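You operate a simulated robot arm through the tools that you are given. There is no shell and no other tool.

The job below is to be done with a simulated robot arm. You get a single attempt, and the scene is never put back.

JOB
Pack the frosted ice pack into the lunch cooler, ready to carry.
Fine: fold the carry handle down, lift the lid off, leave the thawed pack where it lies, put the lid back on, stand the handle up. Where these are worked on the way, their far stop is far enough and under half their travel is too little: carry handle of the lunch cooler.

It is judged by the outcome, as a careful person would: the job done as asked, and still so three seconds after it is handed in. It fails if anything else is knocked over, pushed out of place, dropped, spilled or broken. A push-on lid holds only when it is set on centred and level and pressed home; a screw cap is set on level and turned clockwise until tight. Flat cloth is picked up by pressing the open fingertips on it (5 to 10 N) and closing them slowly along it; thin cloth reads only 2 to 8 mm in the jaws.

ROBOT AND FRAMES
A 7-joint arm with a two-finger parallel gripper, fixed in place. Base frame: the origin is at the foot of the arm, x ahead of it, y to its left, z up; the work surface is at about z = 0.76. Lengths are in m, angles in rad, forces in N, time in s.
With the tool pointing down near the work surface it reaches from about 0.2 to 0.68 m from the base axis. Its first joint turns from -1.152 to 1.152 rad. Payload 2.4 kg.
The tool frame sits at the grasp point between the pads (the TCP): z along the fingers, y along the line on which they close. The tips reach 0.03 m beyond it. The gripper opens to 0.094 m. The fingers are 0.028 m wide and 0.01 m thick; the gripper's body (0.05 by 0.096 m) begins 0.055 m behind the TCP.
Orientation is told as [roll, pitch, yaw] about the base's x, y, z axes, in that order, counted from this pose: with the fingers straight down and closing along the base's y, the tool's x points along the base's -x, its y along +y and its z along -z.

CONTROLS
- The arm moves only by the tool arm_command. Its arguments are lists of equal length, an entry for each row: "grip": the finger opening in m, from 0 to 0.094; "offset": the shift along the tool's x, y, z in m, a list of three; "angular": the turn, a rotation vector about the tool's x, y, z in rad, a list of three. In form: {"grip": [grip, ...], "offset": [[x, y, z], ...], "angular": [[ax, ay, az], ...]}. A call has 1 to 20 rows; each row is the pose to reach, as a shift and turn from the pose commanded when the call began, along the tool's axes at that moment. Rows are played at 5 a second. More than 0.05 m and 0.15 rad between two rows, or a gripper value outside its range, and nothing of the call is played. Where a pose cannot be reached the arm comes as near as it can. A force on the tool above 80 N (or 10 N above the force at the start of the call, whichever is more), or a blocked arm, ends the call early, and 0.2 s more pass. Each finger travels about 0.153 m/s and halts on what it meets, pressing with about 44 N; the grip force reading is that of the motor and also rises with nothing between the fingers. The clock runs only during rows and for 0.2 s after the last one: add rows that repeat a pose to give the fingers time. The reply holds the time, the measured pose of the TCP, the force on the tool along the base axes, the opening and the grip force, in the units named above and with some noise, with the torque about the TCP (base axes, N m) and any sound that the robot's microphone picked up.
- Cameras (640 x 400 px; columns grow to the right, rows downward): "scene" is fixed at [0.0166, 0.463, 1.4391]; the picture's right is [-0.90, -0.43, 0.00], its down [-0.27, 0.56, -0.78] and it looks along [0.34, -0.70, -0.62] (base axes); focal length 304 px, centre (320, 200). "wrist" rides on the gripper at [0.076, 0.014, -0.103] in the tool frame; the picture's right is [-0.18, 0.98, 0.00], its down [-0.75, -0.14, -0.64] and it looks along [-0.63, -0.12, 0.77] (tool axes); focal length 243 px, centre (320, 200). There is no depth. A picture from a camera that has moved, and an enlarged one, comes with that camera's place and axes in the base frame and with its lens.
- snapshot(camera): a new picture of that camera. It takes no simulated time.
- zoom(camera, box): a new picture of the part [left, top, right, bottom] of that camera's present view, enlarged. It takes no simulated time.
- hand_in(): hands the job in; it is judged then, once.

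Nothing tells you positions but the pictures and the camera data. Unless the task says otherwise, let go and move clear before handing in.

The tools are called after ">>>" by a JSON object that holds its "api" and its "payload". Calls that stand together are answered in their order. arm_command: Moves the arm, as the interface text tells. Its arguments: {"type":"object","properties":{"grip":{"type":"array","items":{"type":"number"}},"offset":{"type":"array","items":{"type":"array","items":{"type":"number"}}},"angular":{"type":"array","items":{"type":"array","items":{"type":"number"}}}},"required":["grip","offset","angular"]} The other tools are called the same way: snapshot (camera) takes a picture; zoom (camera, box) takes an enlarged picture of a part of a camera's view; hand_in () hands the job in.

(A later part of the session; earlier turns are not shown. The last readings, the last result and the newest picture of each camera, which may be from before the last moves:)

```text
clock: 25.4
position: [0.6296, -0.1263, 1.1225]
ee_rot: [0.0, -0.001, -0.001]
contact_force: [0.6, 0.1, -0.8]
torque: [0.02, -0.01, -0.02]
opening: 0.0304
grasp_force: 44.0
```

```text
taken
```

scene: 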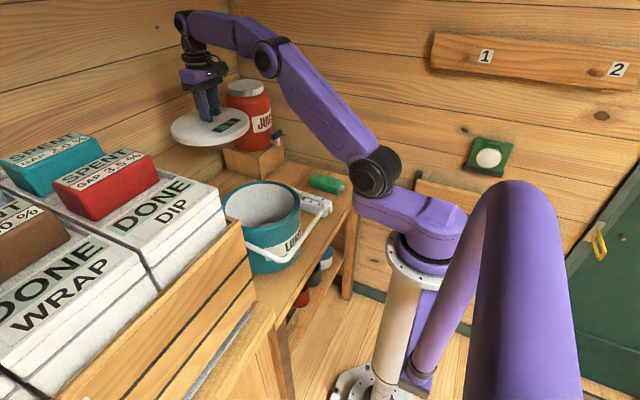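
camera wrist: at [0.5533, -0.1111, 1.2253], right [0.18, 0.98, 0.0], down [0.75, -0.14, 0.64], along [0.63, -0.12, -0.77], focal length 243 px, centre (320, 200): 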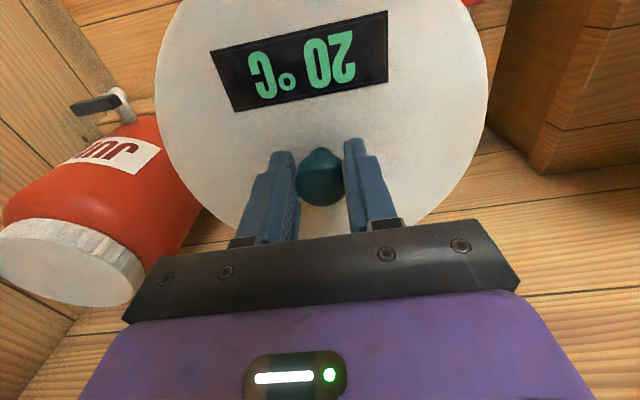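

The cooler is open and empty, the handle is still down, and the parking spot is clear. I'll lower the lid most of the way.

>>> {"api": "arm_command", "payload": {"grip": [0.018, 0.018, 0.018, 0.018, 0.018, 0.018, 0.018, 0.018], "offset": [[0, 0, 0.03], [0, 0, 0.07], [0, 0, 0.11], [0, 0, 0.15], [0, 0, 0.19], [0, 0, 0.22], [0, 0, 0.24], [0, 0, 0.25]], "angular": [[0, 0, 0], [0, 0, 0], [0, 0, 0], [0, 0, 0], [0, 0, 0], [0, 0, 0], [0, 0, 0], [0, 0, 0]]}}

>>> {"api": "snapshot", "payload": {"camera": "wrist"}}

>>> {"api": "zoom", "payload": {"camera": "scene", "box": [180, 60, 360, 280]}}

```text
clock: 27.2
position: [0.6298, -0.1263, 0.8724]
ee_rot: [0.001, -0.001, 0.0]
contact_force: [-0.2, -0.2, -0.5]
torque: [-0.01, 0.01, 0.01]
opening: 0.0306
grasp_force: 43.8
```

```text
taken
camera wrist: at [0.5525, -0.1113, 0.9747], right [0.18, 0.98, 0.0], down [0.75, -0.14, 0.64], along [0.63, -0.12, -0.77], focal length 243 px, centre (320, 200)
```

wrist: 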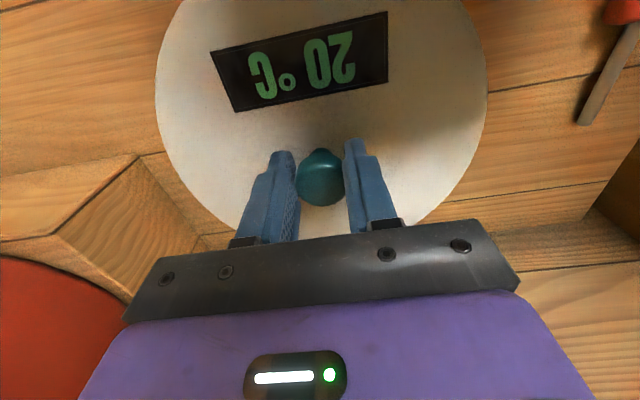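

```text
1.82 times, centred on (270, 170) of scene
camera zoom: at [0.0166, 0.463, 1.4391], right [-0.9, -0.43, 0.0], down [-0.27, 0.56, -0.78], along [0.34, -0.7, -0.62], focal length 553 px, centre (411, 254)
```

zoom: 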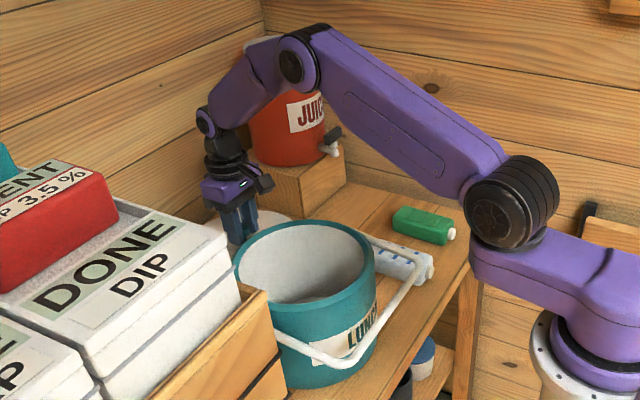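

>>> {"api": "arm_command", "payload": {"grip": [0.018, 0.018, 0.018, 0.018], "offset": [[0, 0, 0.008], [0, 0, 0.016], [0, 0, 0.022], [0, 0, 0.025]], "angular": [[0, 0, 0], [0, 0, 0], [0, 0, 0], [0, 0, 0]]}}

>>> {"api": "snapshot", "payload": {"camera": "wrist"}}

```text
clock: 28.2
position: [0.6303, -0.125, 0.8457]
ee_rot: [0.0, 0.0, 0.001]
contact_force: [0.2, 0.3, -1.3]
torque: [0.0, 0.01, -0.03]
opening: 0.0305
grasp_force: 44.3
```

```text
taken
camera wrist: at [0.5528, -0.1104, 0.9498], right [0.18, 0.98, 0.0], down [0.75, -0.14, 0.64], along [0.63, -0.12, -0.77], focal length 243 px, centre (320, 200)
```

wrist: 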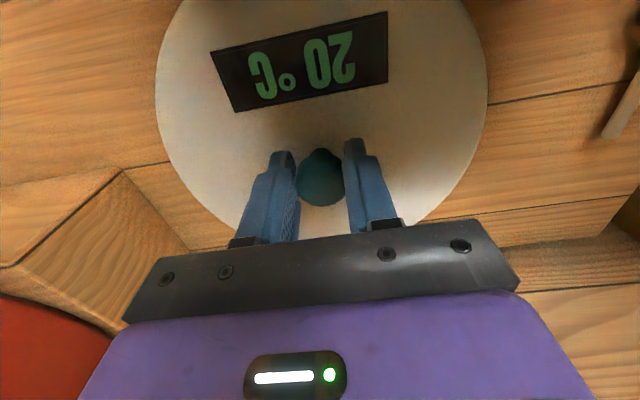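

>>> {"api": "arm_command", "payload": {"grip": [0.018, 0.018, 0.018, 0.018], "offset": [[0, 0, 0.004], [0, 0, 0.008], [0, 0, 0.011], [0, 0, 0.014]], "angular": [[0, 0, 0], [0, 0, 0], [0, 0, 0], [0, 0, 0]]}}

>>> {"api": "zoom", "payload": {"camera": "scene", "box": [210, 130, 290, 200]}}

```text
clock: 29.2
position: [0.6304, -0.1255, 0.8332]
ee_rot: [0.0, 0.0, 0.001]
contact_force: [-0.3, -0.7, -0.7]
torque: [0.01, 0.02, -0.01]
opening: 0.0306
grasp_force: 43.9
```

```text
5.71 times, centred on (250, 165) of scene
camera zoom: at [0.0166, 0.463, 1.4391], right [-0.9, -0.43, 0.0], down [-0.27, 0.56, -0.78], along [0.34, -0.7, -0.62], focal length 1737 px, centre (720, 400)
```

zoom: 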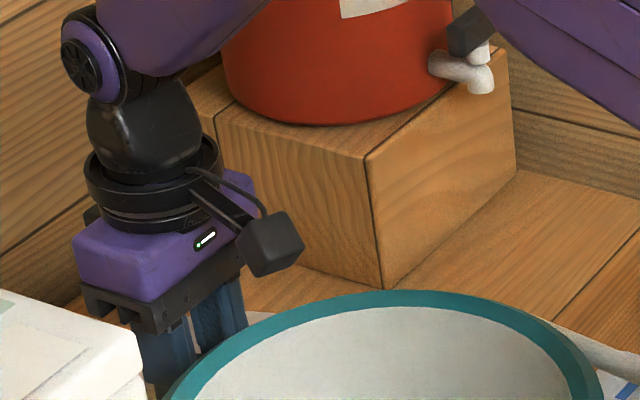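

No contact yet, so I'll keep lowering in small steps.

>>> {"api": "arm_command", "payload": {"grip": [0.018, 0.018, 0.018, 0.018], "offset": [[0, 0, 0.002], [0, 0, 0.004], [0, 0, 0.006], [0, 0, 0.008]], "angular": [[0, 0, 0], [0, 0, 0], [0, 0, 0], [0, 0, 0]]}}

```text
clock: 30.2
position: [0.6301, -0.1254, 0.8286]
ee_rot: [-0.003, -0.006, 0.0]
contact_force: [-16.1, 0.8, 41.8]
torque: [0.03, 0.14, 0.03]
opening: 0.0304
grasp_force: 43.9
```

The lid is on the table. I'll back off to relieve the pressure, then release the knob.

>>> {"api": "arm_command", "payload": {"grip": [0.018, 0.018, 0.024, 0.03, 0.036, 0.045, 0.055, 0.06], "offset": [[0, 0, -0.003], [0, 0, -0.0048], [0, 0, -0.0048], [0, 0, -0.0048], [0, 0, -0.0048], [0, 0, -0.0048], [0, 0, -0.0048], [0, 0, -0.0048]], "angular": [[0, 0, 0], [0, 0, 0], [0, 0, 0], [0, 0, 0], [0, 0, 0], [0, 0, 0], [0, 0, 0], [0, 0, 0]]}}

>>> {"api": "snapshot", "payload": {"camera": "wrist"}}

```text
clock: 32.0
position: [0.6314, -0.1234, 0.8304]
ee_rot: [0.001, 0.0, -0.001]
contact_force: [0.6, 0.0, -0.6]
torque: [0.01, 0.01, -0.03]
opening: 0.06
grasp_force: 0.0
```

```text
taken
camera wrist: at [0.5532, -0.1105, 0.933], right [0.18, 0.98, 0.0], down [0.75, -0.14, 0.64], along [0.63, -0.12, -0.77], focal length 243 px, centre (320, 200)
```

wrist: 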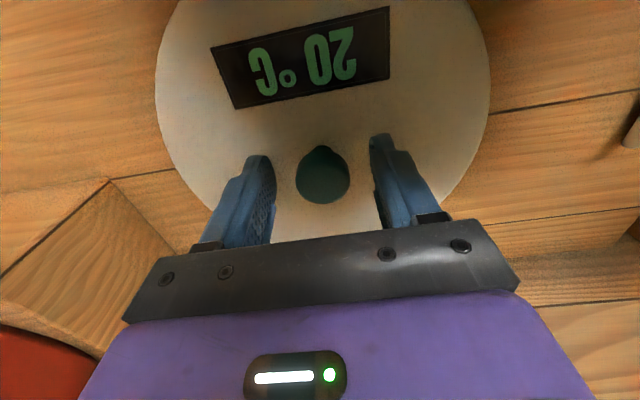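

The lid is resting on the table and released. I'll go up and over to the frosted pack.

>>> {"api": "arm_command", "payload": {"grip": [0.06, 0.06, 0.06, 0.06, 0.06, 0.07, 0.08, 0.09, 0.094, 0.094, 0.094, 0.094], "offset": [[0, 0, -0.02], [0, 0, -0.06], [0, 0, -0.1], [0, 0, -0.14], [0, 0, -0.18], [0.03, -0.02, -0.2], [0.07, -0.04, -0.2], [0.11, -0.06, -0.2], [0.15, -0.08, -0.2], [0.19, -0.1, -0.2], [0.23, -0.12, -0.2], [0.26, -0.13, -0.2]], "angular": [[0, 0, 0], [0, 0, 0], [0, 0, 0], [0, 0, 0], [0, 0, 0], [0, 0, 0], [0, 0, 0], [0, 0, 0], [0, 0, 0], [0, 0, 0], [0, 0, 0], [0, 0, 0]]}}

>>> {"api": "snapshot", "payload": {"camera": "wrist"}}

>>> {"api": "snapshot", "payload": {"camera": "scene"}}

```text
clock: 34.6
position: [0.3694, -0.2548, 1.032]
ee_rot: [0.0, -0.001, 0.0]
contact_force: [1.0, 0.7, -0.6]
torque: [0.0, -0.01, 0.02]
opening: 0.0943
grasp_force: 0.0
```

```text
taken
camera wrist: at [0.2924, -0.2407, 1.1345], right [0.18, 0.98, 0.0], down [0.75, -0.14, 0.64], along [0.63, -0.12, -0.77], focal length 243 px, centre (320, 200)
```

wrist: 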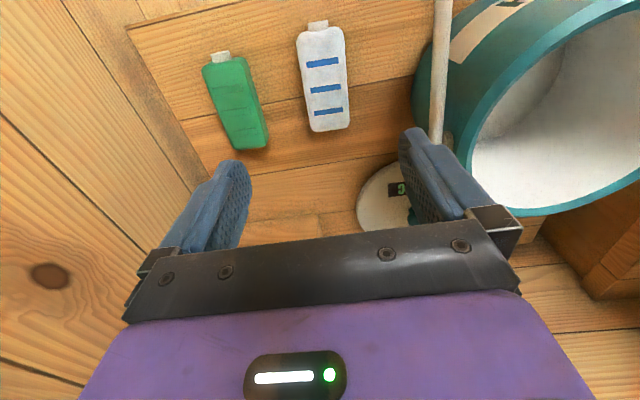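

```text
taken
```

scene: 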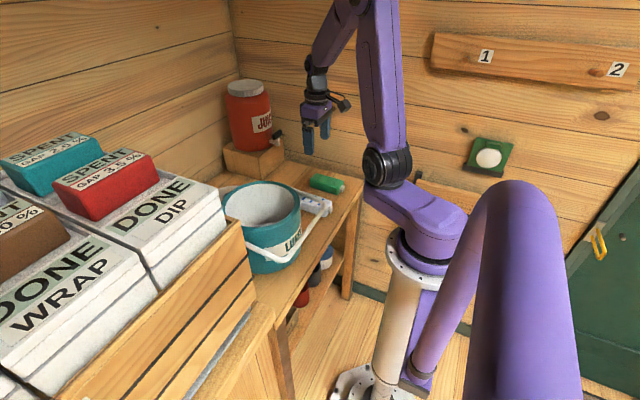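

>>> {"api": "zoom", "payload": {"camera": "wrist", "box": [180, 0, 420, 150]}}

>>> {"api": "zoom", "payload": {"camera": "scene", "box": [280, 160, 360, 230]}}

>>> {"api": "zoom", "payload": {"camera": "wrist", "box": [400, 0, 640, 220]}}

```text
2.67 times, centred on (300, 75) of wrist
camera zoom: at [0.2924, -0.2407, 1.1345], right [0.18, 0.98, 0.0], down [0.75, -0.14, 0.64], along [0.63, -0.12, -0.77], focal length 647 px, centre (373, 533)
```

zoom: 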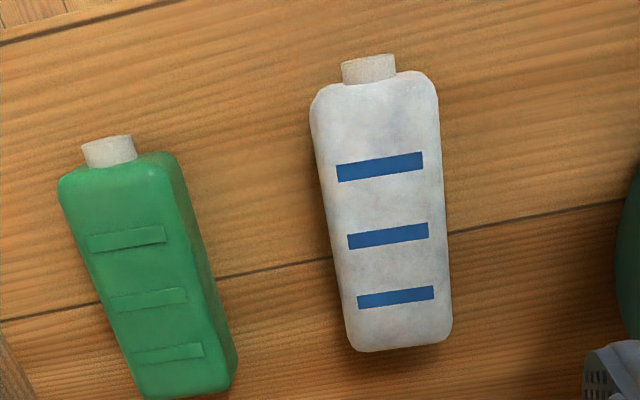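

```text
5.71 times, centred on (320, 195) of scene
camera zoom: at [0.0166, 0.463, 1.4391], right [-0.9, -0.43, 0.0], down [-0.27, 0.56, -0.78], along [0.34, -0.7, -0.62], focal length 1737 px, centre (320, 229)
```

zoom: 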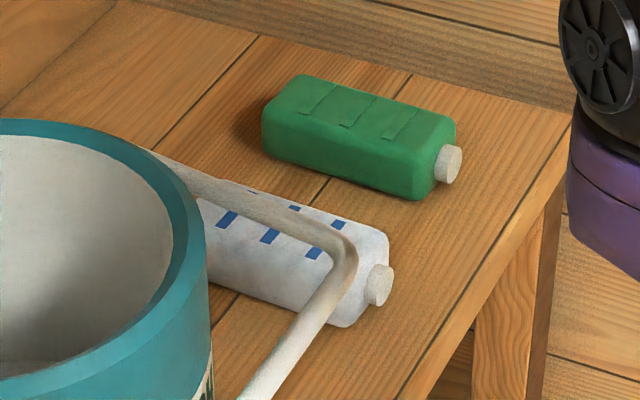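

```text
1.82 times, centred on (520, 110) of wrist
camera zoom: at [0.2924, -0.2407, 1.1345], right [0.18, 0.98, 0.0], down [0.75, -0.14, 0.64], along [0.63, -0.12, -0.77], focal length 441 px, centre (-44, 364)
```

zoom: 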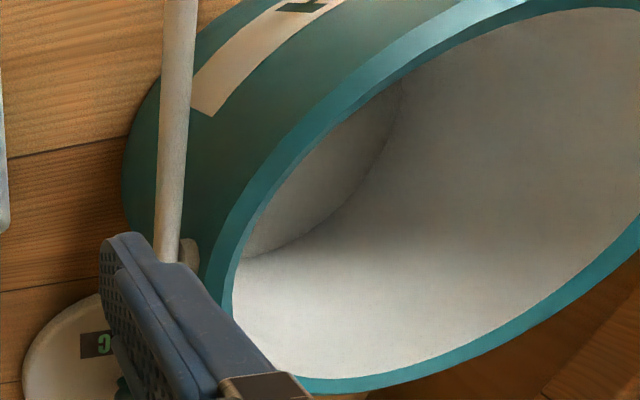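

The frosted pack lies almost exactly along x: body x 0.322–0.445, y about -0.25, top z about 0.805. To keep the wrist camera clear of the cooler rim later, I'll grip it with the tool tilted 0.3 rad. First I'll tilt and descend to just above it.

>>> {"api": "arm_command", "payload": {"grip": [0.094, 0.094, 0.094, 0.094, 0.094, 0.094], "offset": [[-0.004, 0.001, 0.03], [-0.008, 0.003, 0.07], [-0.012, 0.004, 0.1], [-0.0136, 0.0043, 0.13], [-0.0136, 0.0043, 0.15], [-0.0136, 0.0043, 0.15]], "angular": [[0, 0.1, 0], [0, 0.2, 0], [0, 0.3, 0], [0, 0.3, 0], [0, 0.3, 0], [0, 0.3, 0]]}}

>>> {"api": "snapshot", "payload": {"camera": "wrist"}}

>>> {"api": "zoom", "payload": {"camera": "scene", "box": [240, 90, 380, 240]}}

```text
clock: 36.0
position: [0.3828, -0.2499, 0.8803]
ee_rot: [-0.001, 0.299, 0.0]
contact_force: [-0.3, 0.2, -0.3]
torque: [0.02, 0.0, 0.0]
opening: 0.0938
grasp_force: 0.0
```

```text
taken
camera wrist: at [0.3402, -0.2362, 1.0016], right [0.18, 0.98, -0.05], down [0.91, -0.14, 0.39], along [0.38, -0.12, -0.92], focal length 243 px, centre (320, 200)
```

wrist: 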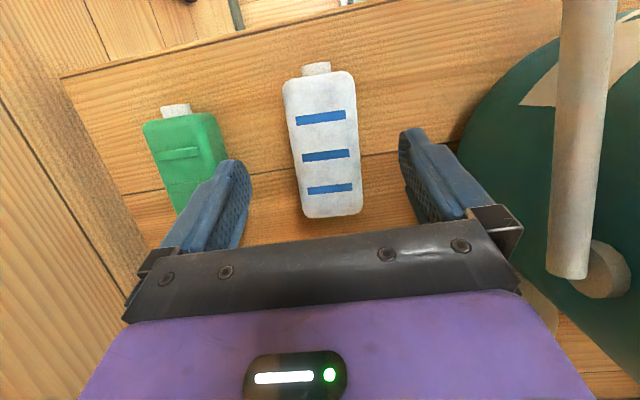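

```text
2.67 times, centred on (310, 165) of scene
camera zoom: at [0.0166, 0.463, 1.4391], right [-0.9, -0.43, 0.0], down [-0.27, 0.56, -0.78], along [0.34, -0.7, -0.62], focal length 811 px, centre (347, 293)
```

zoom: 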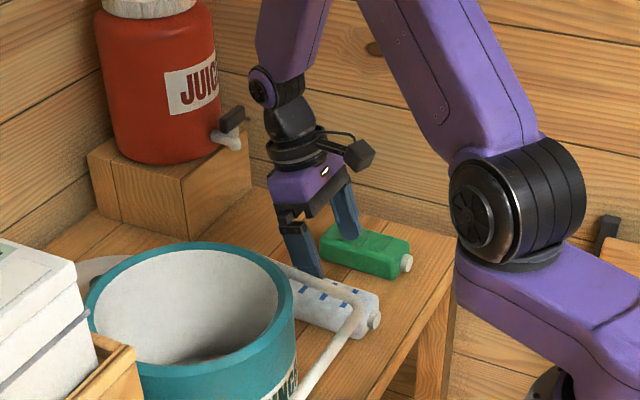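

Aligned. I'll descend the remaining 7.5 cm straight down in the tilted frame.

>>> {"api": "arm_command", "payload": {"grip": [0.094, 0.094, 0.094, 0.094], "offset": [[-0.0089, 0, 0.0287], [-0.0148, 0, 0.0478], [-0.0192, 0, 0.0621], [-0.0222, 0, 0.0716]], "angular": [[0, 0, 0], [0, 0, 0], [0, 0, 0], [0, 0, 0]]}}

>>> {"api": "snapshot", "payload": {"camera": "wrist"}}

>>> {"api": "zoom", "payload": {"camera": "scene", "box": [240, 90, 380, 240]}}

```text
clock: 37.0
position: [0.384, -0.2504, 0.8054]
ee_rot: [0.0, 0.299, 0.0]
contact_force: [-1.1, 0.7, -0.6]
torque: [0.04, 0.0, 0.0]
opening: 0.0942
grasp_force: 0.0
```

```text
taken
camera wrist: at [0.3402, -0.2364, 0.9263], right [0.18, 0.98, -0.05], down [0.91, -0.14, 0.39], along [0.38, -0.12, -0.92], focal length 243 px, centre (320, 200)
```

wrist: 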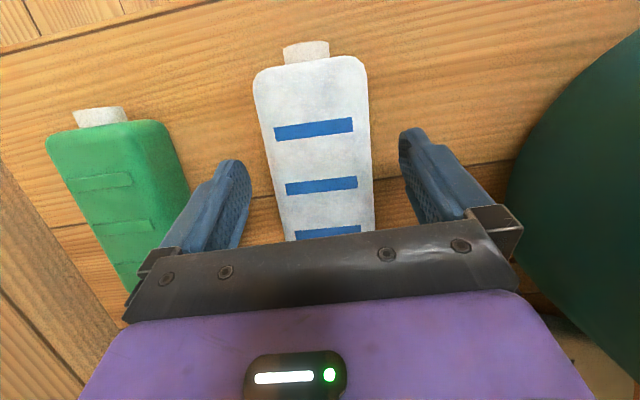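

```text
2.67 times, centred on (310, 165) of scene
camera zoom: at [0.0166, 0.463, 1.4391], right [-0.9, -0.43, 0.0], down [-0.27, 0.56, -0.78], along [0.34, -0.7, -0.62], focal length 811 px, centre (347, 293)
```

zoom: 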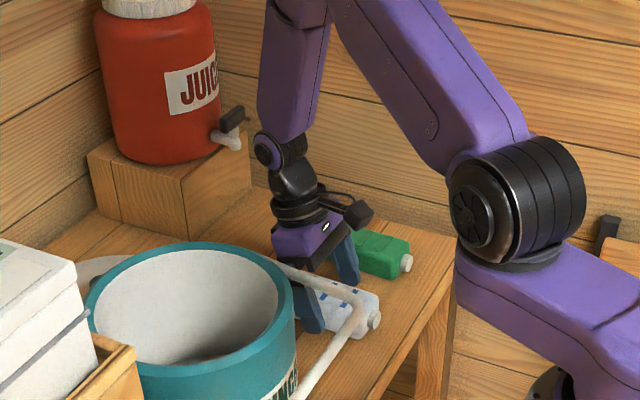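

The fingers straddle the frosted pack. Closing on it.

>>> {"api": "arm_command", "payload": {"grip": [0.084, 0.074, 0.066, 0.06, 0.056, 0.052, 0.048, 0.044, 0.044], "offset": [[0, 0, 0], [0, 0, 0], [0, 0, 0], [0, 0, 0], [0, 0, 0], [0, 0, 0], [0, 0, 0], [0, 0, 0], [0, 0, 0]], "angular": [[0, 0, 0], [0, 0, 0], [0, 0, 0], [0, 0, 0], [0, 0, 0], [0, 0, 0], [0, 0, 0], [0, 0, 0], [0, 0, 0]]}}

>>> {"api": "snapshot", "payload": {"camera": "wrist"}}

```text
clock: 39.0
position: [0.3839, -0.2501, 0.8063]
ee_rot: [-0.001, 0.301, -0.001]
contact_force: [0.7, -1.0, -0.6]
torque: [0.01, -0.05, -0.07]
opening: 0.0591
grasp_force: 44.0
```

```text
taken
camera wrist: at [0.3401, -0.2364, 0.9265], right [0.18, 0.98, -0.05], down [0.91, -0.14, 0.39], along [0.38, -0.12, -0.92], focal length 243 px, centre (320, 200)
```

wrist: 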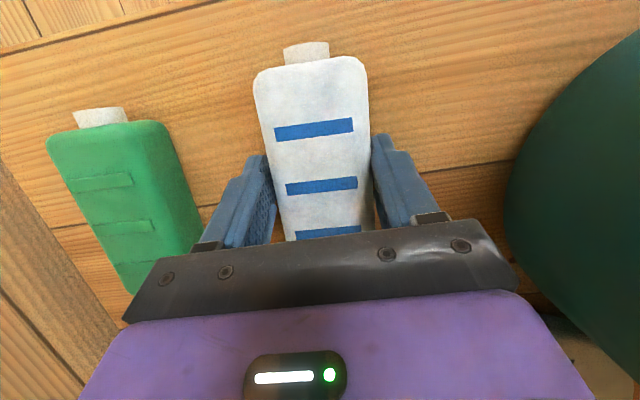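

Gripped (59 mm). I'll lift straight up a little and check for slip.

>>> {"api": "arm_command", "payload": {"grip": [0.044, 0.044, 0.044, 0.044], "offset": [[0.003, 0, -0.0096], [0.0074, 0, -0.0239], [0.0148, 0, -0.0478], [0.0177, 0, -0.0573]], "angular": [[0, 0, 0], [0, 0, 0], [0, 0, 0], [0, 0, 0]]}}

>>> {"api": "snapshot", "payload": {"camera": "wrist"}}

>>> {"api": "zoom", "payload": {"camera": "scene", "box": [240, 90, 380, 240]}}

```text
clock: 40.0
position: [0.3842, -0.2511, 0.8653]
ee_rot: [-0.001, 0.302, 0.001]
contact_force: [-0.3, 0.9, -2.5]
torque: [0.02, 0.0, -0.02]
opening: 0.0594
grasp_force: 44.6
```

```text
taken
camera wrist: at [0.3404, -0.236, 0.986], right [0.18, 0.98, -0.05], down [0.91, -0.14, 0.39], along [0.38, -0.12, -0.92], focal length 243 px, centre (320, 200)
```

wrist: 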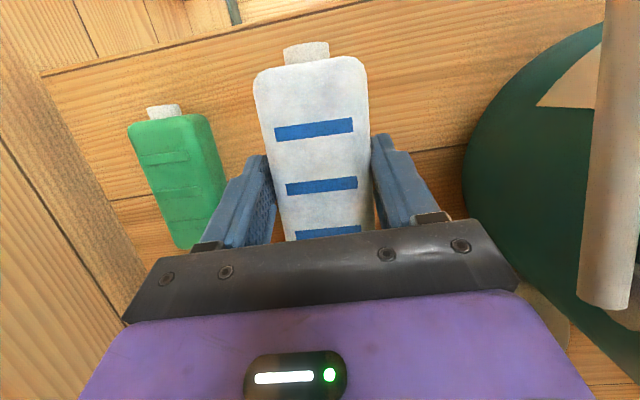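

```text
2.67 times, centred on (310, 165) of scene
camera zoom: at [0.0166, 0.463, 1.4391], right [-0.9, -0.43, 0.0], down [-0.27, 0.56, -0.78], along [0.34, -0.7, -0.62], focal length 811 px, centre (347, 293)
```

zoom: 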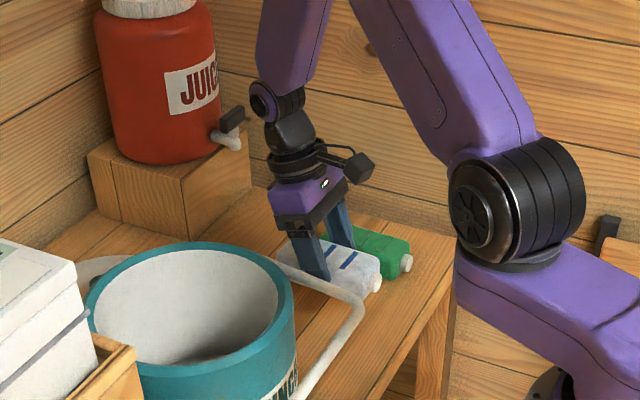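

The pack is lifted and steady in the grip. I'll raise it above the rim and carry it over the cooler, whose centre is at about (0.422, -0.0285).

>>> {"api": "arm_command", "payload": {"grip": [0.044, 0.044, 0.044, 0.044, 0.044, 0.044, 0.044, 0.044, 0.044, 0.044, 0.044, 0.044, 0.044], "offset": [[0.0118, 0, -0.0382], [0.0251, 0, -0.0812], [0.0384, 0, -0.1242], [0.0502, 0, -0.1624], [0.0576, 0, -0.1863], [0.0514, 0.0334, -0.1882], [0.044, 0.0734, -0.1905], [0.0366, 0.1135, -0.1928], [0.0292, 0.1535, -0.1951], [0.0227, 0.1891, -0.1971], [0.0186, 0.2114, -0.1984], [0.0165, 0.2225, -0.199], [0.0165, 0.2225, -0.199]], "angular": [[0, 0, 0], [0, 0, 0], [0, 0, 0], [0, 0, 0], [0, 0, 0], [0, 0, 0], [0, 0, 0], [0, 0, 0], [0, 0, 0], [0, 0, 0], [0, 0, 0], [0, 0, 0], [0, 0, 0]]}}

>>> {"api": "snapshot", "payload": {"camera": "wrist"}}

>>> {"api": "zoom", "payload": {"camera": "scene", "box": [200, 60, 360, 280]}}

```text
clock: 42.8
position: [0.4262, -0.0274, 1.0605]
ee_rot: [0.001, 0.3, 0.0]
contact_force: [0.0, -0.4, -2.3]
torque: [0.02, 0.02, 0.02]
opening: 0.0556
grasp_force: 44.0
```

```text
taken
camera wrist: at [0.3832, -0.0131, 1.1811], right [0.18, 0.98, -0.05], down [0.91, -0.14, 0.39], along [0.38, -0.12, -0.92], focal length 243 px, centre (320, 200)
```

wrist: 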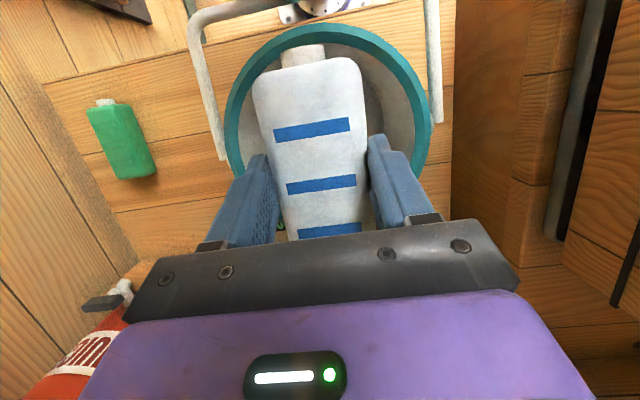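

```text
1.82 times, centred on (280, 170) of scene
camera zoom: at [0.0166, 0.463, 1.4391], right [-0.9, -0.43, 0.0], down [-0.27, 0.56, -0.78], along [0.34, -0.7, -0.62], focal length 553 px, centre (393, 254)
```

zoom: 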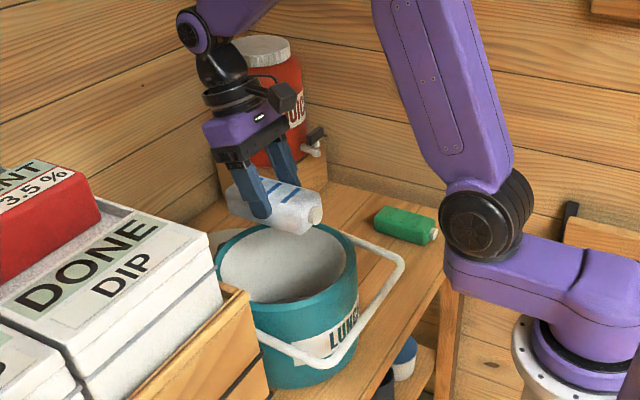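

The pack is centred over the opening. I'll lower it partway inside and check clearances.

>>> {"api": "arm_command", "payload": {"grip": [0.044, 0.044, 0.044, 0.044, 0.044], "offset": [[-0.0089, -0.001, 0.0287], [-0.0177, -0.001, 0.0573], [-0.0266, -0.001, 0.086], [-0.0355, -0.001, 0.1146], [-0.0414, -0.001, 0.1337]], "angular": [[0, 0, 0], [0, 0, 0], [0, 0, 0], [0, 0, 0], [0, 0, 0]]}}

>>> {"api": "snapshot", "payload": {"camera": "wrist"}}

>>> {"api": "zoom", "payload": {"camera": "scene", "box": [200, 100, 340, 280]}}

```text
clock: 44.0
position: [0.4268, -0.029, 0.9204]
ee_rot: [0.002, 0.301, 0.001]
contact_force: [-0.2, -0.1, -2.4]
torque: [0.01, -0.01, 0.01]
opening: 0.0555
grasp_force: 44.0
```

```text
taken
camera wrist: at [0.3831, -0.0146, 1.0411], right [0.18, 0.98, -0.05], down [0.91, -0.14, 0.39], along [0.38, -0.12, -0.92], focal length 243 px, centre (320, 200)
```

wrist: 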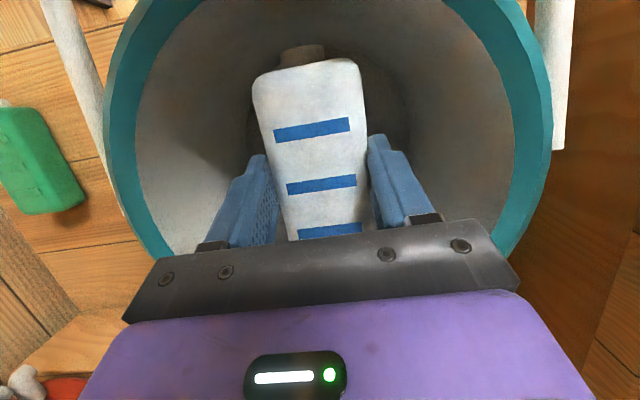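

```text
2.22 times, centred on (270, 190) of scene
camera zoom: at [0.0166, 0.463, 1.4391], right [-0.9, -0.43, 0.0], down [-0.27, 0.56, -0.78], along [0.34, -0.7, -0.62], focal length 676 px, centre (431, 222)
```

zoom: 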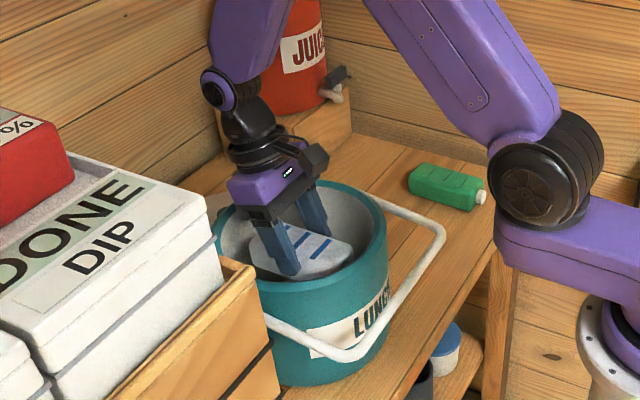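

>>> {"api": "arm_command", "payload": {"grip": [0.044, 0.044, 0.044, 0.044], "offset": [[0.0, 0, 0.0105], [-0.003, 0, 0.02], [-0.006, 0, 0.0296], [-0.0119, 0, 0.0487]], "angular": [[0, 0, 0], [0, 0, 0], [0, 0, 0], [0, 0, 0]]}}

>>> {"api": "snapshot", "payload": {"camera": "wrist"}}

>>> {"api": "zoom", "payload": {"camera": "scene", "box": [210, 130, 310, 230]}}

```text
clock: 45.0
position: [0.424, -0.0287, 0.8701]
ee_rot: [0.0, 0.3, 0.0]
contact_force: [-0.4, -0.3, -2.7]
torque: [-0.01, -0.03, 0.0]
opening: 0.0556
grasp_force: 44.5
```

```text
taken
camera wrist: at [0.3798, -0.015, 0.9909], right [0.18, 0.98, -0.05], down [0.91, -0.14, 0.39], along [0.38, -0.12, -0.92], focal length 243 px, centre (320, 200)
```

wrist: 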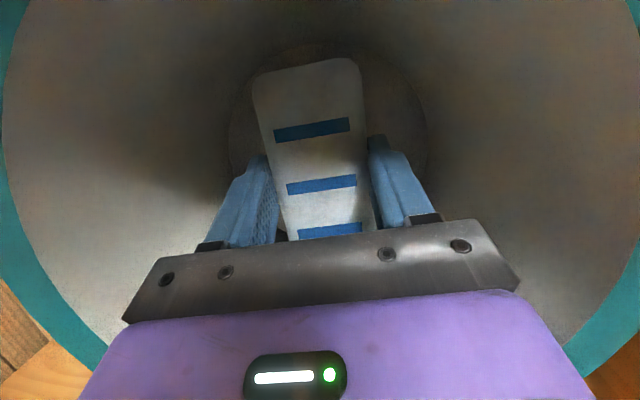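

```text
4.00 times, centred on (260, 180) of scene
camera zoom: at [0.0166, 0.463, 1.4391], right [-0.9, -0.43, 0.0], down [-0.27, 0.56, -0.78], along [0.34, -0.7, -0.62], focal length 1216 px, centre (560, 280)
```

zoom: 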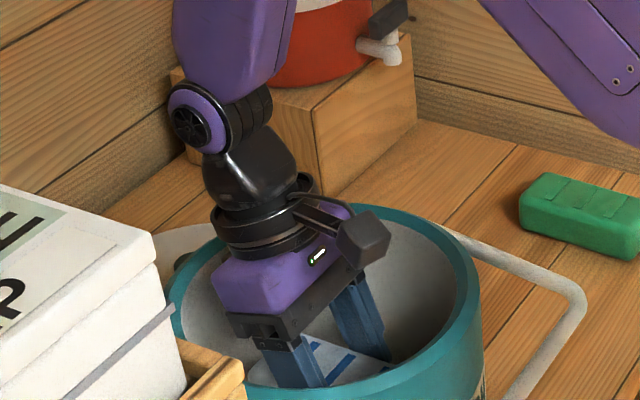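

>>> {"api": "arm_command", "payload": {"grip": [0.044, 0.044, 0.044], "offset": [[-0.003, 0, 0.0096], [-0.0059, 0, 0.0191], [-0.0089, 0, 0.0287]], "angular": [[0, 0, 0], [0, 0, 0], [0, 0, 0]]}}

>>> {"api": "zoom", "payload": {"camera": "scene", "box": [210, 130, 310, 230]}}

>>> {"api": "snapshot", "payload": {"camera": "wrist"}}

```text
clock: 45.8
position: [0.4226, -0.0291, 0.84]
ee_rot: [0.001, 0.3, 0.0]
contact_force: [0.6, -0.4, -2.2]
torque: [0.01, 0.01, -0.01]
opening: 0.0552
grasp_force: 44.0
```

```text
4.00 times, centred on (260, 180) of scene
camera zoom: at [0.0166, 0.463, 1.4391], right [-0.9, -0.43, 0.0], down [-0.27, 0.56, -0.78], along [0.34, -0.7, -0.62], focal length 1216 px, centre (560, 280)
```

zoom: 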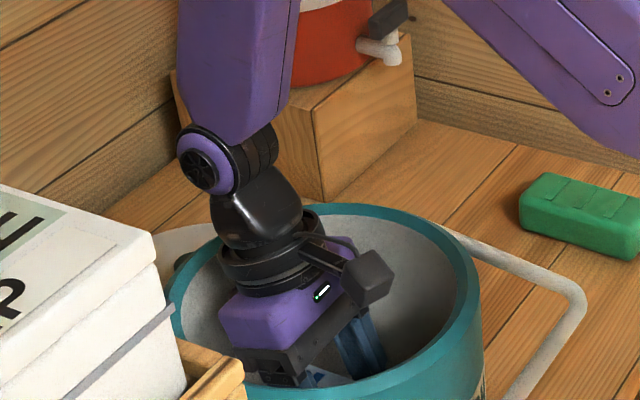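

```text
taken
camera wrist: at [0.3805, -0.0149, 0.9606], right [0.18, 0.98, -0.05], down [0.91, -0.14, 0.39], along [0.38, -0.12, -0.92], focal length 243 px, centre (320, 200)
```

wrist: 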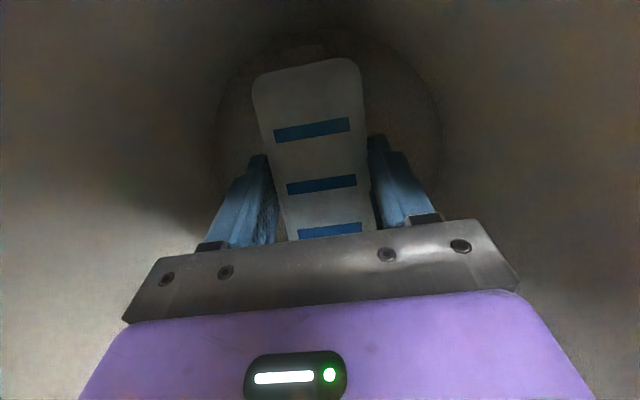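

>>> {"api": "arm_command", "payload": {"grip": [0.044, 0.044, 0.044, 0.044], "offset": [[-0.0009, 0, 0.0029], [-0.0018, 0, 0.0057], [-0.0027, 0, 0.0086], [-0.0035, 0, 0.0115]], "angular": [[0, 0, 0], [0, 0, 0], [0, 0, 0], [0, 0, 0]]}}

```text
clock: 46.8
position: [0.4232, -0.0288, 0.8289]
ee_rot: [-0.001, 0.301, 0.0]
contact_force: [0.8, 0.2, -2.3]
torque: [-0.02, -0.01, 0.02]
opening: 0.0555
grasp_force: 44.1
```

>>> {"api": "arm_command", "payload": {"grip": [0.044, 0.044, 0.044], "offset": [[-0.0006, 0, 0.0019], [-0.0012, 0, 0.0038], [-0.0018, 0, 0.0057]], "angular": [[0, 0, 0], [0, 0, 0], [0, 0, 0]]}}

>>> {"api": "zoom", "payload": {"camera": "scene", "box": [210, 130, 310, 230]}}

```text
clock: 47.6
position: [0.4247, -0.0284, 0.8279]
ee_rot: [-0.001, 0.303, -0.003]
contact_force: [-5.9, 0.6, 13.6]
torque: [-0.13, -0.75, 0.0]
opening: 0.0557
grasp_force: 43.9
stopped in row 3: the force on the tool passed its limit at 85 N (the readings are from after the stop); the commanded pose is now the measured one
```

```text
4.00 times, centred on (260, 180) of scene
camera zoom: at [0.0163, 0.4631, 1.4391], right [-0.9, -0.43, 0.0], down [-0.27, 0.56, -0.78], along [0.34, -0.7, -0.62], focal length 1216 px, centre (560, 280)
```

zoom: 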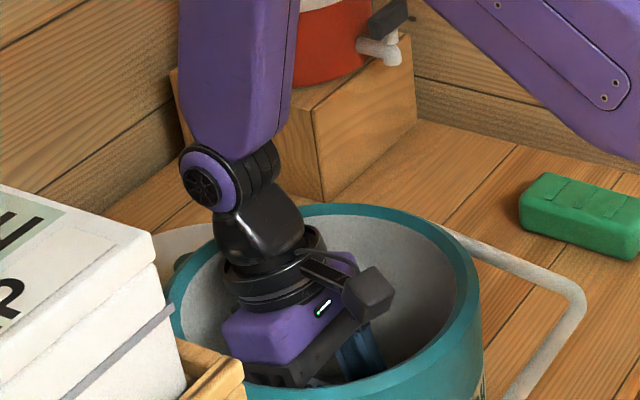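

The pack has reached the floor of the cooler (contact at TCP z 0.828). I'll relieve the pressure slightly and open the fingers gently.

>>> {"api": "arm_command", "payload": {"grip": [0.044, 0.05, 0.056, 0.06, 0.064, 0.068, 0.072, 0.072], "offset": [[0.0003, 0, -0.001], [0.0003, 0, -0.001], [0.0003, 0, -0.001], [0.0003, 0, -0.001], [0.0003, 0, -0.001], [0.0003, 0, -0.001], [0.0003, 0, -0.001], [0.0003, 0, -0.001]], "angular": [[0, 0, 0], [0, 0, 0], [0, 0, 0], [0, 0, 0], [0, 0, 0], [0, 0, 0], [0, 0, 0], [0, 0, 0]]}}

>>> {"api": "snapshot", "payload": {"camera": "wrist"}}

```text
clock: 49.4
position: [0.4241, -0.0289, 0.8273]
ee_rot: [0.0, 0.301, -0.001]
contact_force: [0.6, 0.0, 1.0]
torque: [-0.01, 0.0, -0.01]
opening: 0.0721
grasp_force: 0.0
```

```text
taken
camera wrist: at [0.3814, -0.0147, 0.9481], right [0.18, 0.98, -0.05], down [0.91, -0.14, 0.39], along [0.38, -0.12, -0.92], focal length 243 px, centre (320, 200)
```

wrist: 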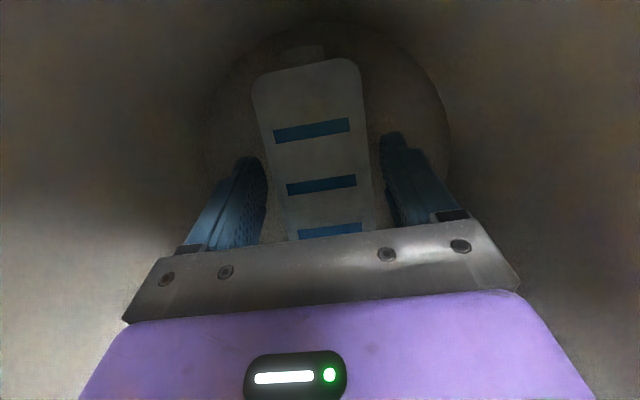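

The pack is released and resting on the floor of the cooler. I'll rise straight out.

>>> {"api": "arm_command", "payload": {"grip": [0.072, 0.072, 0.072, 0.072, 0.072, 0.072, 0.072], "offset": [[0.003, 0, -0.0096], [0.0089, 0, -0.0287], [0.0207, 0, -0.0669], [0.0325, 0, -0.1051], [0.0443, 0, -0.1433], [0.0561, 0, -0.1815], [0.068, 0, -0.2197]], "angular": [[0, 0, 0], [0, 0, 0], [0, 0, 0], [0, 0, 0], [0, 0, 0], [0, 0, 0], [0, 0, 0]]}}

>>> {"api": "snapshot", "payload": {"camera": "wrist"}}

>>> {"api": "zoom", "payload": {"camera": "scene", "box": [200, 80, 360, 280]}}

```text
clock: 51.0
position: [0.4253, -0.0275, 1.0573]
ee_rot: [-0.001, 0.301, -0.002]
contact_force: [0.2, 0.6, 0.1]
torque: [-0.02, 0.02, 0.0]
opening: 0.0721
grasp_force: 0.1
```

```text
taken
camera wrist: at [0.3815, -0.0133, 1.1783], right [0.18, 0.98, -0.05], down [0.91, -0.14, 0.39], along [0.37, -0.12, -0.92], focal length 243 px, centre (320, 200)
```

wrist: 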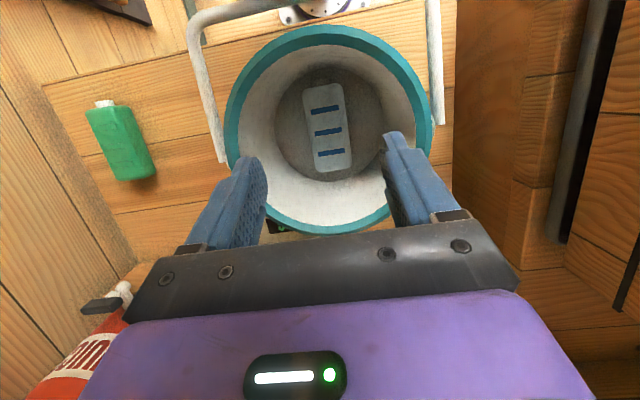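

```text
2.00 times, centred on (280, 180) of scene
camera zoom: at [0.0166, 0.463, 1.4391], right [-0.9, -0.43, 0.0], down [-0.27, 0.56, -0.78], along [0.34, -0.7, -0.62], focal length 608 px, centre (400, 240)
```

zoom: 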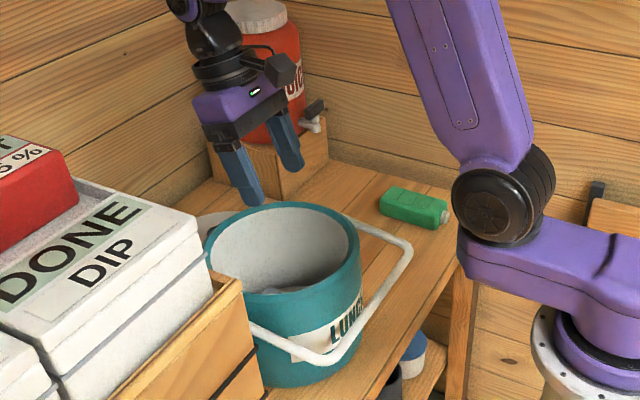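

The frosted pack lies flat inside. With the whole rim visible, I'll zoom in to measure its centre before putting the lid back.

>>> {"api": "zoom", "payload": {"camera": "wrist", "box": [210, 10, 450, 245]}}

```text
1.70 times, centred on (330, 128) of wrist
camera zoom: at [0.3815, -0.0133, 1.1783], right [0.18, 0.98, -0.05], down [0.91, -0.14, 0.39], along [0.37, -0.12, -0.92], focal length 413 px, centre (303, 323)
```

zoom: 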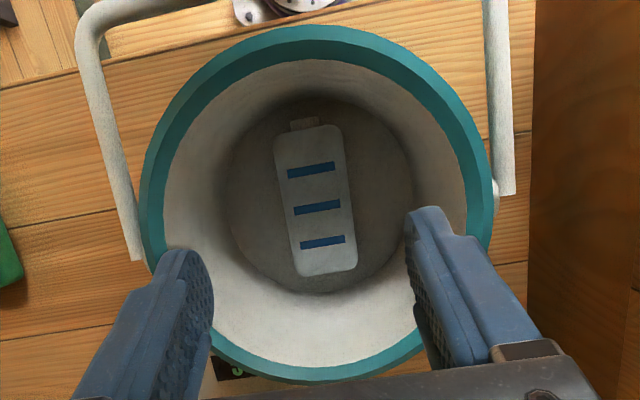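

The rim centre comes out at about (0.424, -0.030), which agrees with where the lid came off. I'll return upright to above the parked lid.

>>> {"api": "arm_command", "payload": {"grip": [0.072, 0.07, 0.065, 0.06, 0.06, 0.06, 0.06], "offset": [[-0.0326, -0.0163, -0.0101], [-0.0651, -0.0326, -0.0201], [-0.0977, -0.0489, -0.0302], [-0.1303, -0.0652, -0.0403], [-0.1628, -0.0815, -0.0503], [-0.1954, -0.0978, -0.0604], [-0.1954, -0.0978, -0.0604]], "angular": [[0, -0.05, 0], [0, -0.1, 0], [0, -0.15, 0], [0, -0.2, 0], [0, -0.25, 0], [0, -0.3, 0], [0, -0.3, 0]]}}

>>> {"api": "arm_command", "payload": {"grip": [0.06, 0.06], "offset": [[0, 0, 0], [0, 0, 0]], "angular": [[0, 0, 0], [0, 0, 0]]}}

>>> {"api": "snapshot", "payload": {"camera": "wrist"}}

```text
clock: 52.6
position: [0.6278, -0.1252, 1.0563]
ee_rot: [0.0, 0.001, -0.002]
contact_force: [0.1, 0.3, -0.1]
torque: [0.01, 0.0, 0.02]
opening: 0.0598
grasp_force: 0.0
```

```text
clock: 53.2
position: [0.6288, -0.1257, 1.057]
ee_rot: [0.0, 0.001, -0.002]
contact_force: [0.0, 0.7, -0.5]
torque: [0.0, -0.02, 0.0]
opening: 0.06
grasp_force: 0.1
```

```text
taken
camera wrist: at [0.5521, -0.1116, 1.1598], right [0.19, 0.98, 0.0], down [0.75, -0.14, 0.64], along [0.63, -0.12, -0.77], focal length 243 px, centre (320, 200)
```

wrist: 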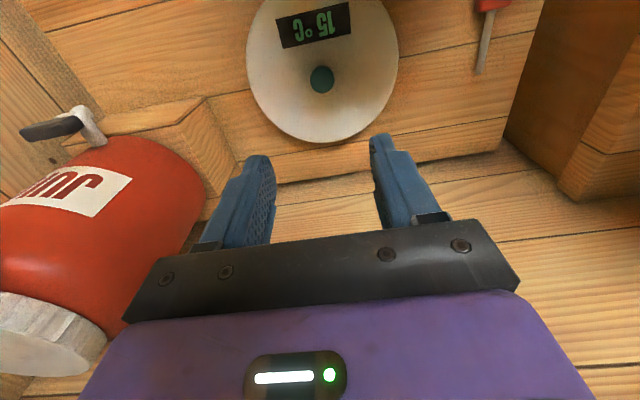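

I'm over the parked lid. I'll descend to just above the knob and check alignment.

>>> {"api": "arm_command", "payload": {"grip": [0.06, 0.06, 0.06, 0.06, 0.06, 0.06, 0.06], "offset": [[-0.0015, 0, 0.04], [-0.0015, 0, 0.08], [-0.0015, 0, 0.12], [-0.0015, 0, 0.16], [-0.0015, 0, 0.19], [-0.0015, 0, 0.205], [-0.0015, 0, 0.205]], "angular": [[0, 0, 0.002], [0, 0, 0], [0, 0, 0], [0, 0, 0], [0, 0, 0], [0, 0, 0], [0, 0, 0]]}}

>>> {"api": "zoom", "payload": {"camera": "wrist", "box": [200, 60, 440, 240]}}

```text
clock: 54.8
position: [0.6305, -0.128, 0.8518]
ee_rot: [0.001, 0.0, -0.002]
contact_force: [0.2, 0.3, -0.4]
torque: [0.01, 0.01, -0.01]
opening: 0.0601
grasp_force: 0.1
```

```text
2.22 times, centred on (320, 150) of wrist
camera zoom: at [0.5527, -0.1129, 0.9557], right [0.19, 0.98, 0.0], down [0.75, -0.14, 0.64], along [0.63, -0.12, -0.77], focal length 539 px, centre (320, 311)
```

zoom: 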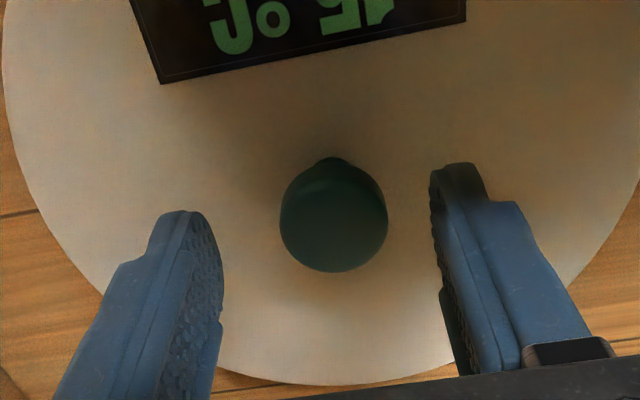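

The knob appears about 3–4 mm to +y of the finger centre. I'll read the pose again and correct before gripping.

>>> {"api": "arm_command", "payload": {"grip": [0.06, 0.06], "offset": [[0, 0.003, 0], [0, 0.003, 0]], "angular": [[0, 0, 0], [0, 0, 0]]}}

>>> {"api": "zoom", "payload": {"camera": "wrist", "box": [200, 60, 440, 240]}}

```text
clock: 55.4
position: [0.6301, -0.1241, 0.853]
ee_rot: [-0.002, -0.001, -0.002]
contact_force: [0.0, -0.3, -0.4]
torque: [-0.02, -0.03, -0.03]
opening: 0.0598
grasp_force: 0.1
```

```text
2.22 times, centred on (320, 150) of wrist
camera zoom: at [0.553, -0.1096, 0.9558], right [0.18, 0.98, 0.0], down [0.75, -0.14, 0.64], along [0.63, -0.12, -0.77], focal length 539 px, centre (320, 311)
```

zoom: 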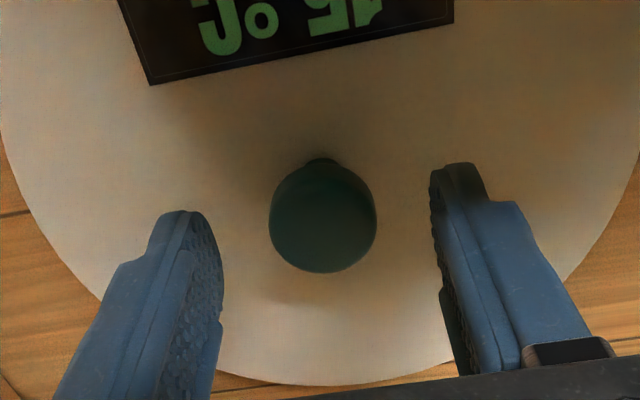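

Centred now. I'll descend and grip the knob.

>>> {"api": "arm_command", "payload": {"grip": [0.06, 0.06, 0.06, 0.05, 0.042, 0.036, 0.032, 0.028, 0.022, 0.018, 0.018], "offset": [[0, 0.0005, 0.01], [0, 0.0005, 0.018], [0, 0.0005, 0.0218], [0, 0.0005, 0.0218], [0, 0.0005, 0.0218], [0, 0.0005, 0.0218], [0, 0.0005, 0.0218], [0, 0.0005, 0.0218], [0, 0.0005, 0.0218], [0, 0.0005, 0.0218], [0, 0.0005, 0.0218]], "angular": [[0, 0, 0], [0, 0, 0], [0, 0, 0], [0, 0, 0], [0, 0, 0], [0, 0, 0], [0, 0, 0], [0, 0, 0], [0, 0, 0], [0, 0, 0], [0, 0, 0]]}}

>>> {"api": "zoom", "payload": {"camera": "wrist", "box": [200, 60, 440, 240]}}

```text
clock: 57.8
position: [0.6303, -0.1232, 0.8301]
ee_rot: [0.0, 0.0, -0.001]
contact_force: [-0.7, -1.1, 0.3]
torque: [0.01, -0.03, -0.01]
opening: 0.0307
grasp_force: 44.4
```

```text
2.22 times, centred on (320, 150) of wrist
camera zoom: at [0.5535, -0.109, 0.9334], right [0.19, 0.98, 0.0], down [0.75, -0.14, 0.64], along [0.63, -0.12, -0.77], focal length 539 px, centre (320, 311)
```

zoom: 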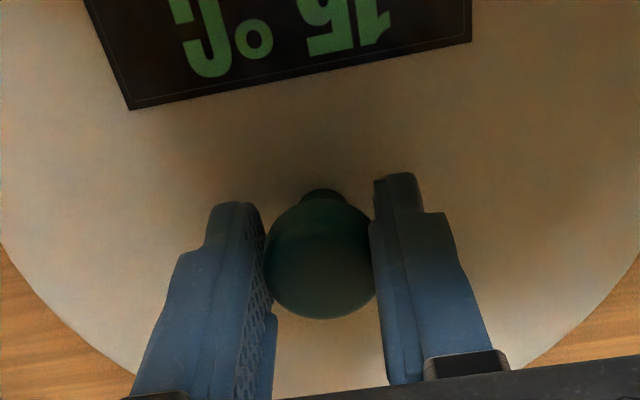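

Gripped again (30.7 mm), and the knob sits in the jaws almost as before. I'll lift the lid and carry it back above the cooler.

>>> {"api": "arm_command", "payload": {"grip": [0.018, 0.018, 0.018, 0.018, 0.018, 0.018, 0.018, 0.018, 0.018, 0.018, 0.018, 0.018, 0.018, 0.018, 0.018, 0.018], "offset": [[0, 0, -0.01], [0, 0, -0.03], [0, 0, -0.07], [0, 0, -0.11], [0, 0, -0.15], [0, 0, -0.19], [0, 0, -0.23], [0, 0, -0.26], [0.03, 0.014, -0.26], [0.07, 0.032, -0.26], [0.105, 0.048, -0.26], [0.14, 0.064, -0.26], [0.17, 0.077, -0.26], [0.195, 0.088, -0.26], [0.2073, 0.0933, -0.26], [0.2073, 0.0933, -0.26]], "angular": [[0, 0, 0], [0, 0, 0], [0, 0, 0], [0, 0, 0], [0, 0, 0], [0, 0, 0], [0, 0, 0], [0, 0, 0], [0, 0, 0], [0, 0, 0], [0, 0, 0], [0, 0, 0], [0, 0, 0], [0, 0, 0], [0, 0, 0], [0, 0, 0]]}}

>>> {"api": "arm_command", "payload": {"grip": [0.018], "offset": [[0, 0, 0]], "angular": [[0, 0, 0]]}}

>>> {"api": "arm_command", "payload": {"grip": [0.018], "offset": [[0, 0, 0]], "angular": [[0, 0, 0]]}}

>>> {"api": "arm_command", "payload": {"grip": [0.018], "offset": [[0, 0, 0]], "angular": [[0, 0, 0]]}}

>>> {"api": "snapshot", "payload": {"camera": "wrist"}}

>>> {"api": "zoom", "payload": {"camera": "scene", "box": [200, 80, 340, 280]}}

```text
clock: 61.2
position: [0.4236, -0.0289, 1.0899]
ee_rot: [-0.001, 0.0, 0.0]
contact_force: [0.6, -0.5, -1.4]
torque: [0.03, 0.02, -0.01]
opening: 0.0305
grasp_force: 44.3
```

```text
clock: 61.6
position: [0.4239, -0.03, 1.0901]
ee_rot: [0.0, -0.001, -0.001]
contact_force: [-0.5, 0.0, -1.5]
torque: [-0.01, 0.02, 0.0]
opening: 0.0304
grasp_force: 44.1
```

```text
clock: 62.0
position: [0.4243, -0.0293, 1.0891]
ee_rot: [-0.001, 0.001, -0.002]
contact_force: [-0.5, 0.1, -1.4]
torque: [0.01, -0.01, -0.03]
opening: 0.0306
grasp_force: 43.8
```

```text
clock: 62.4
position: [0.4234, -0.0307, 1.0899]
ee_rot: [-0.001, 0.001, -0.001]
contact_force: [0.1, -0.1, -1.3]
torque: [0.0, 0.01, -0.04]
opening: 0.0304
grasp_force: 43.9
```

```text
taken
camera wrist: at [0.3468, -0.0161, 1.1932], right [0.19, 0.98, 0.0], down [0.75, -0.14, 0.64], along [0.63, -0.12, -0.77], focal length 243 px, centre (320, 200)
```

wrist: 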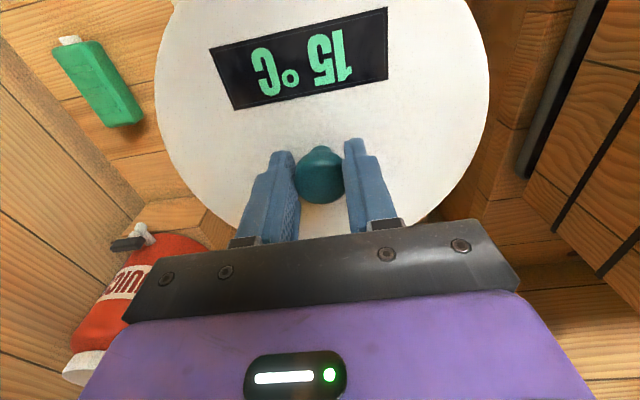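

```text
2.00 times, centred on (270, 180) of scene
camera zoom: at [0.0166, 0.463, 1.4391], right [-0.9, -0.43, 0.0], down [-0.27, 0.56, -0.78], along [0.34, -0.7, -0.62], focal length 608 px, centre (420, 240)
```

zoom: 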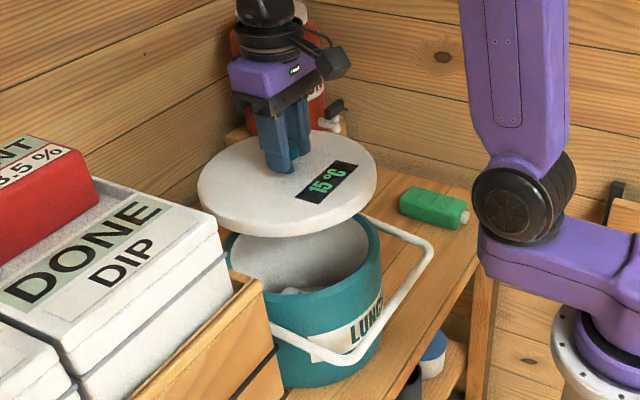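

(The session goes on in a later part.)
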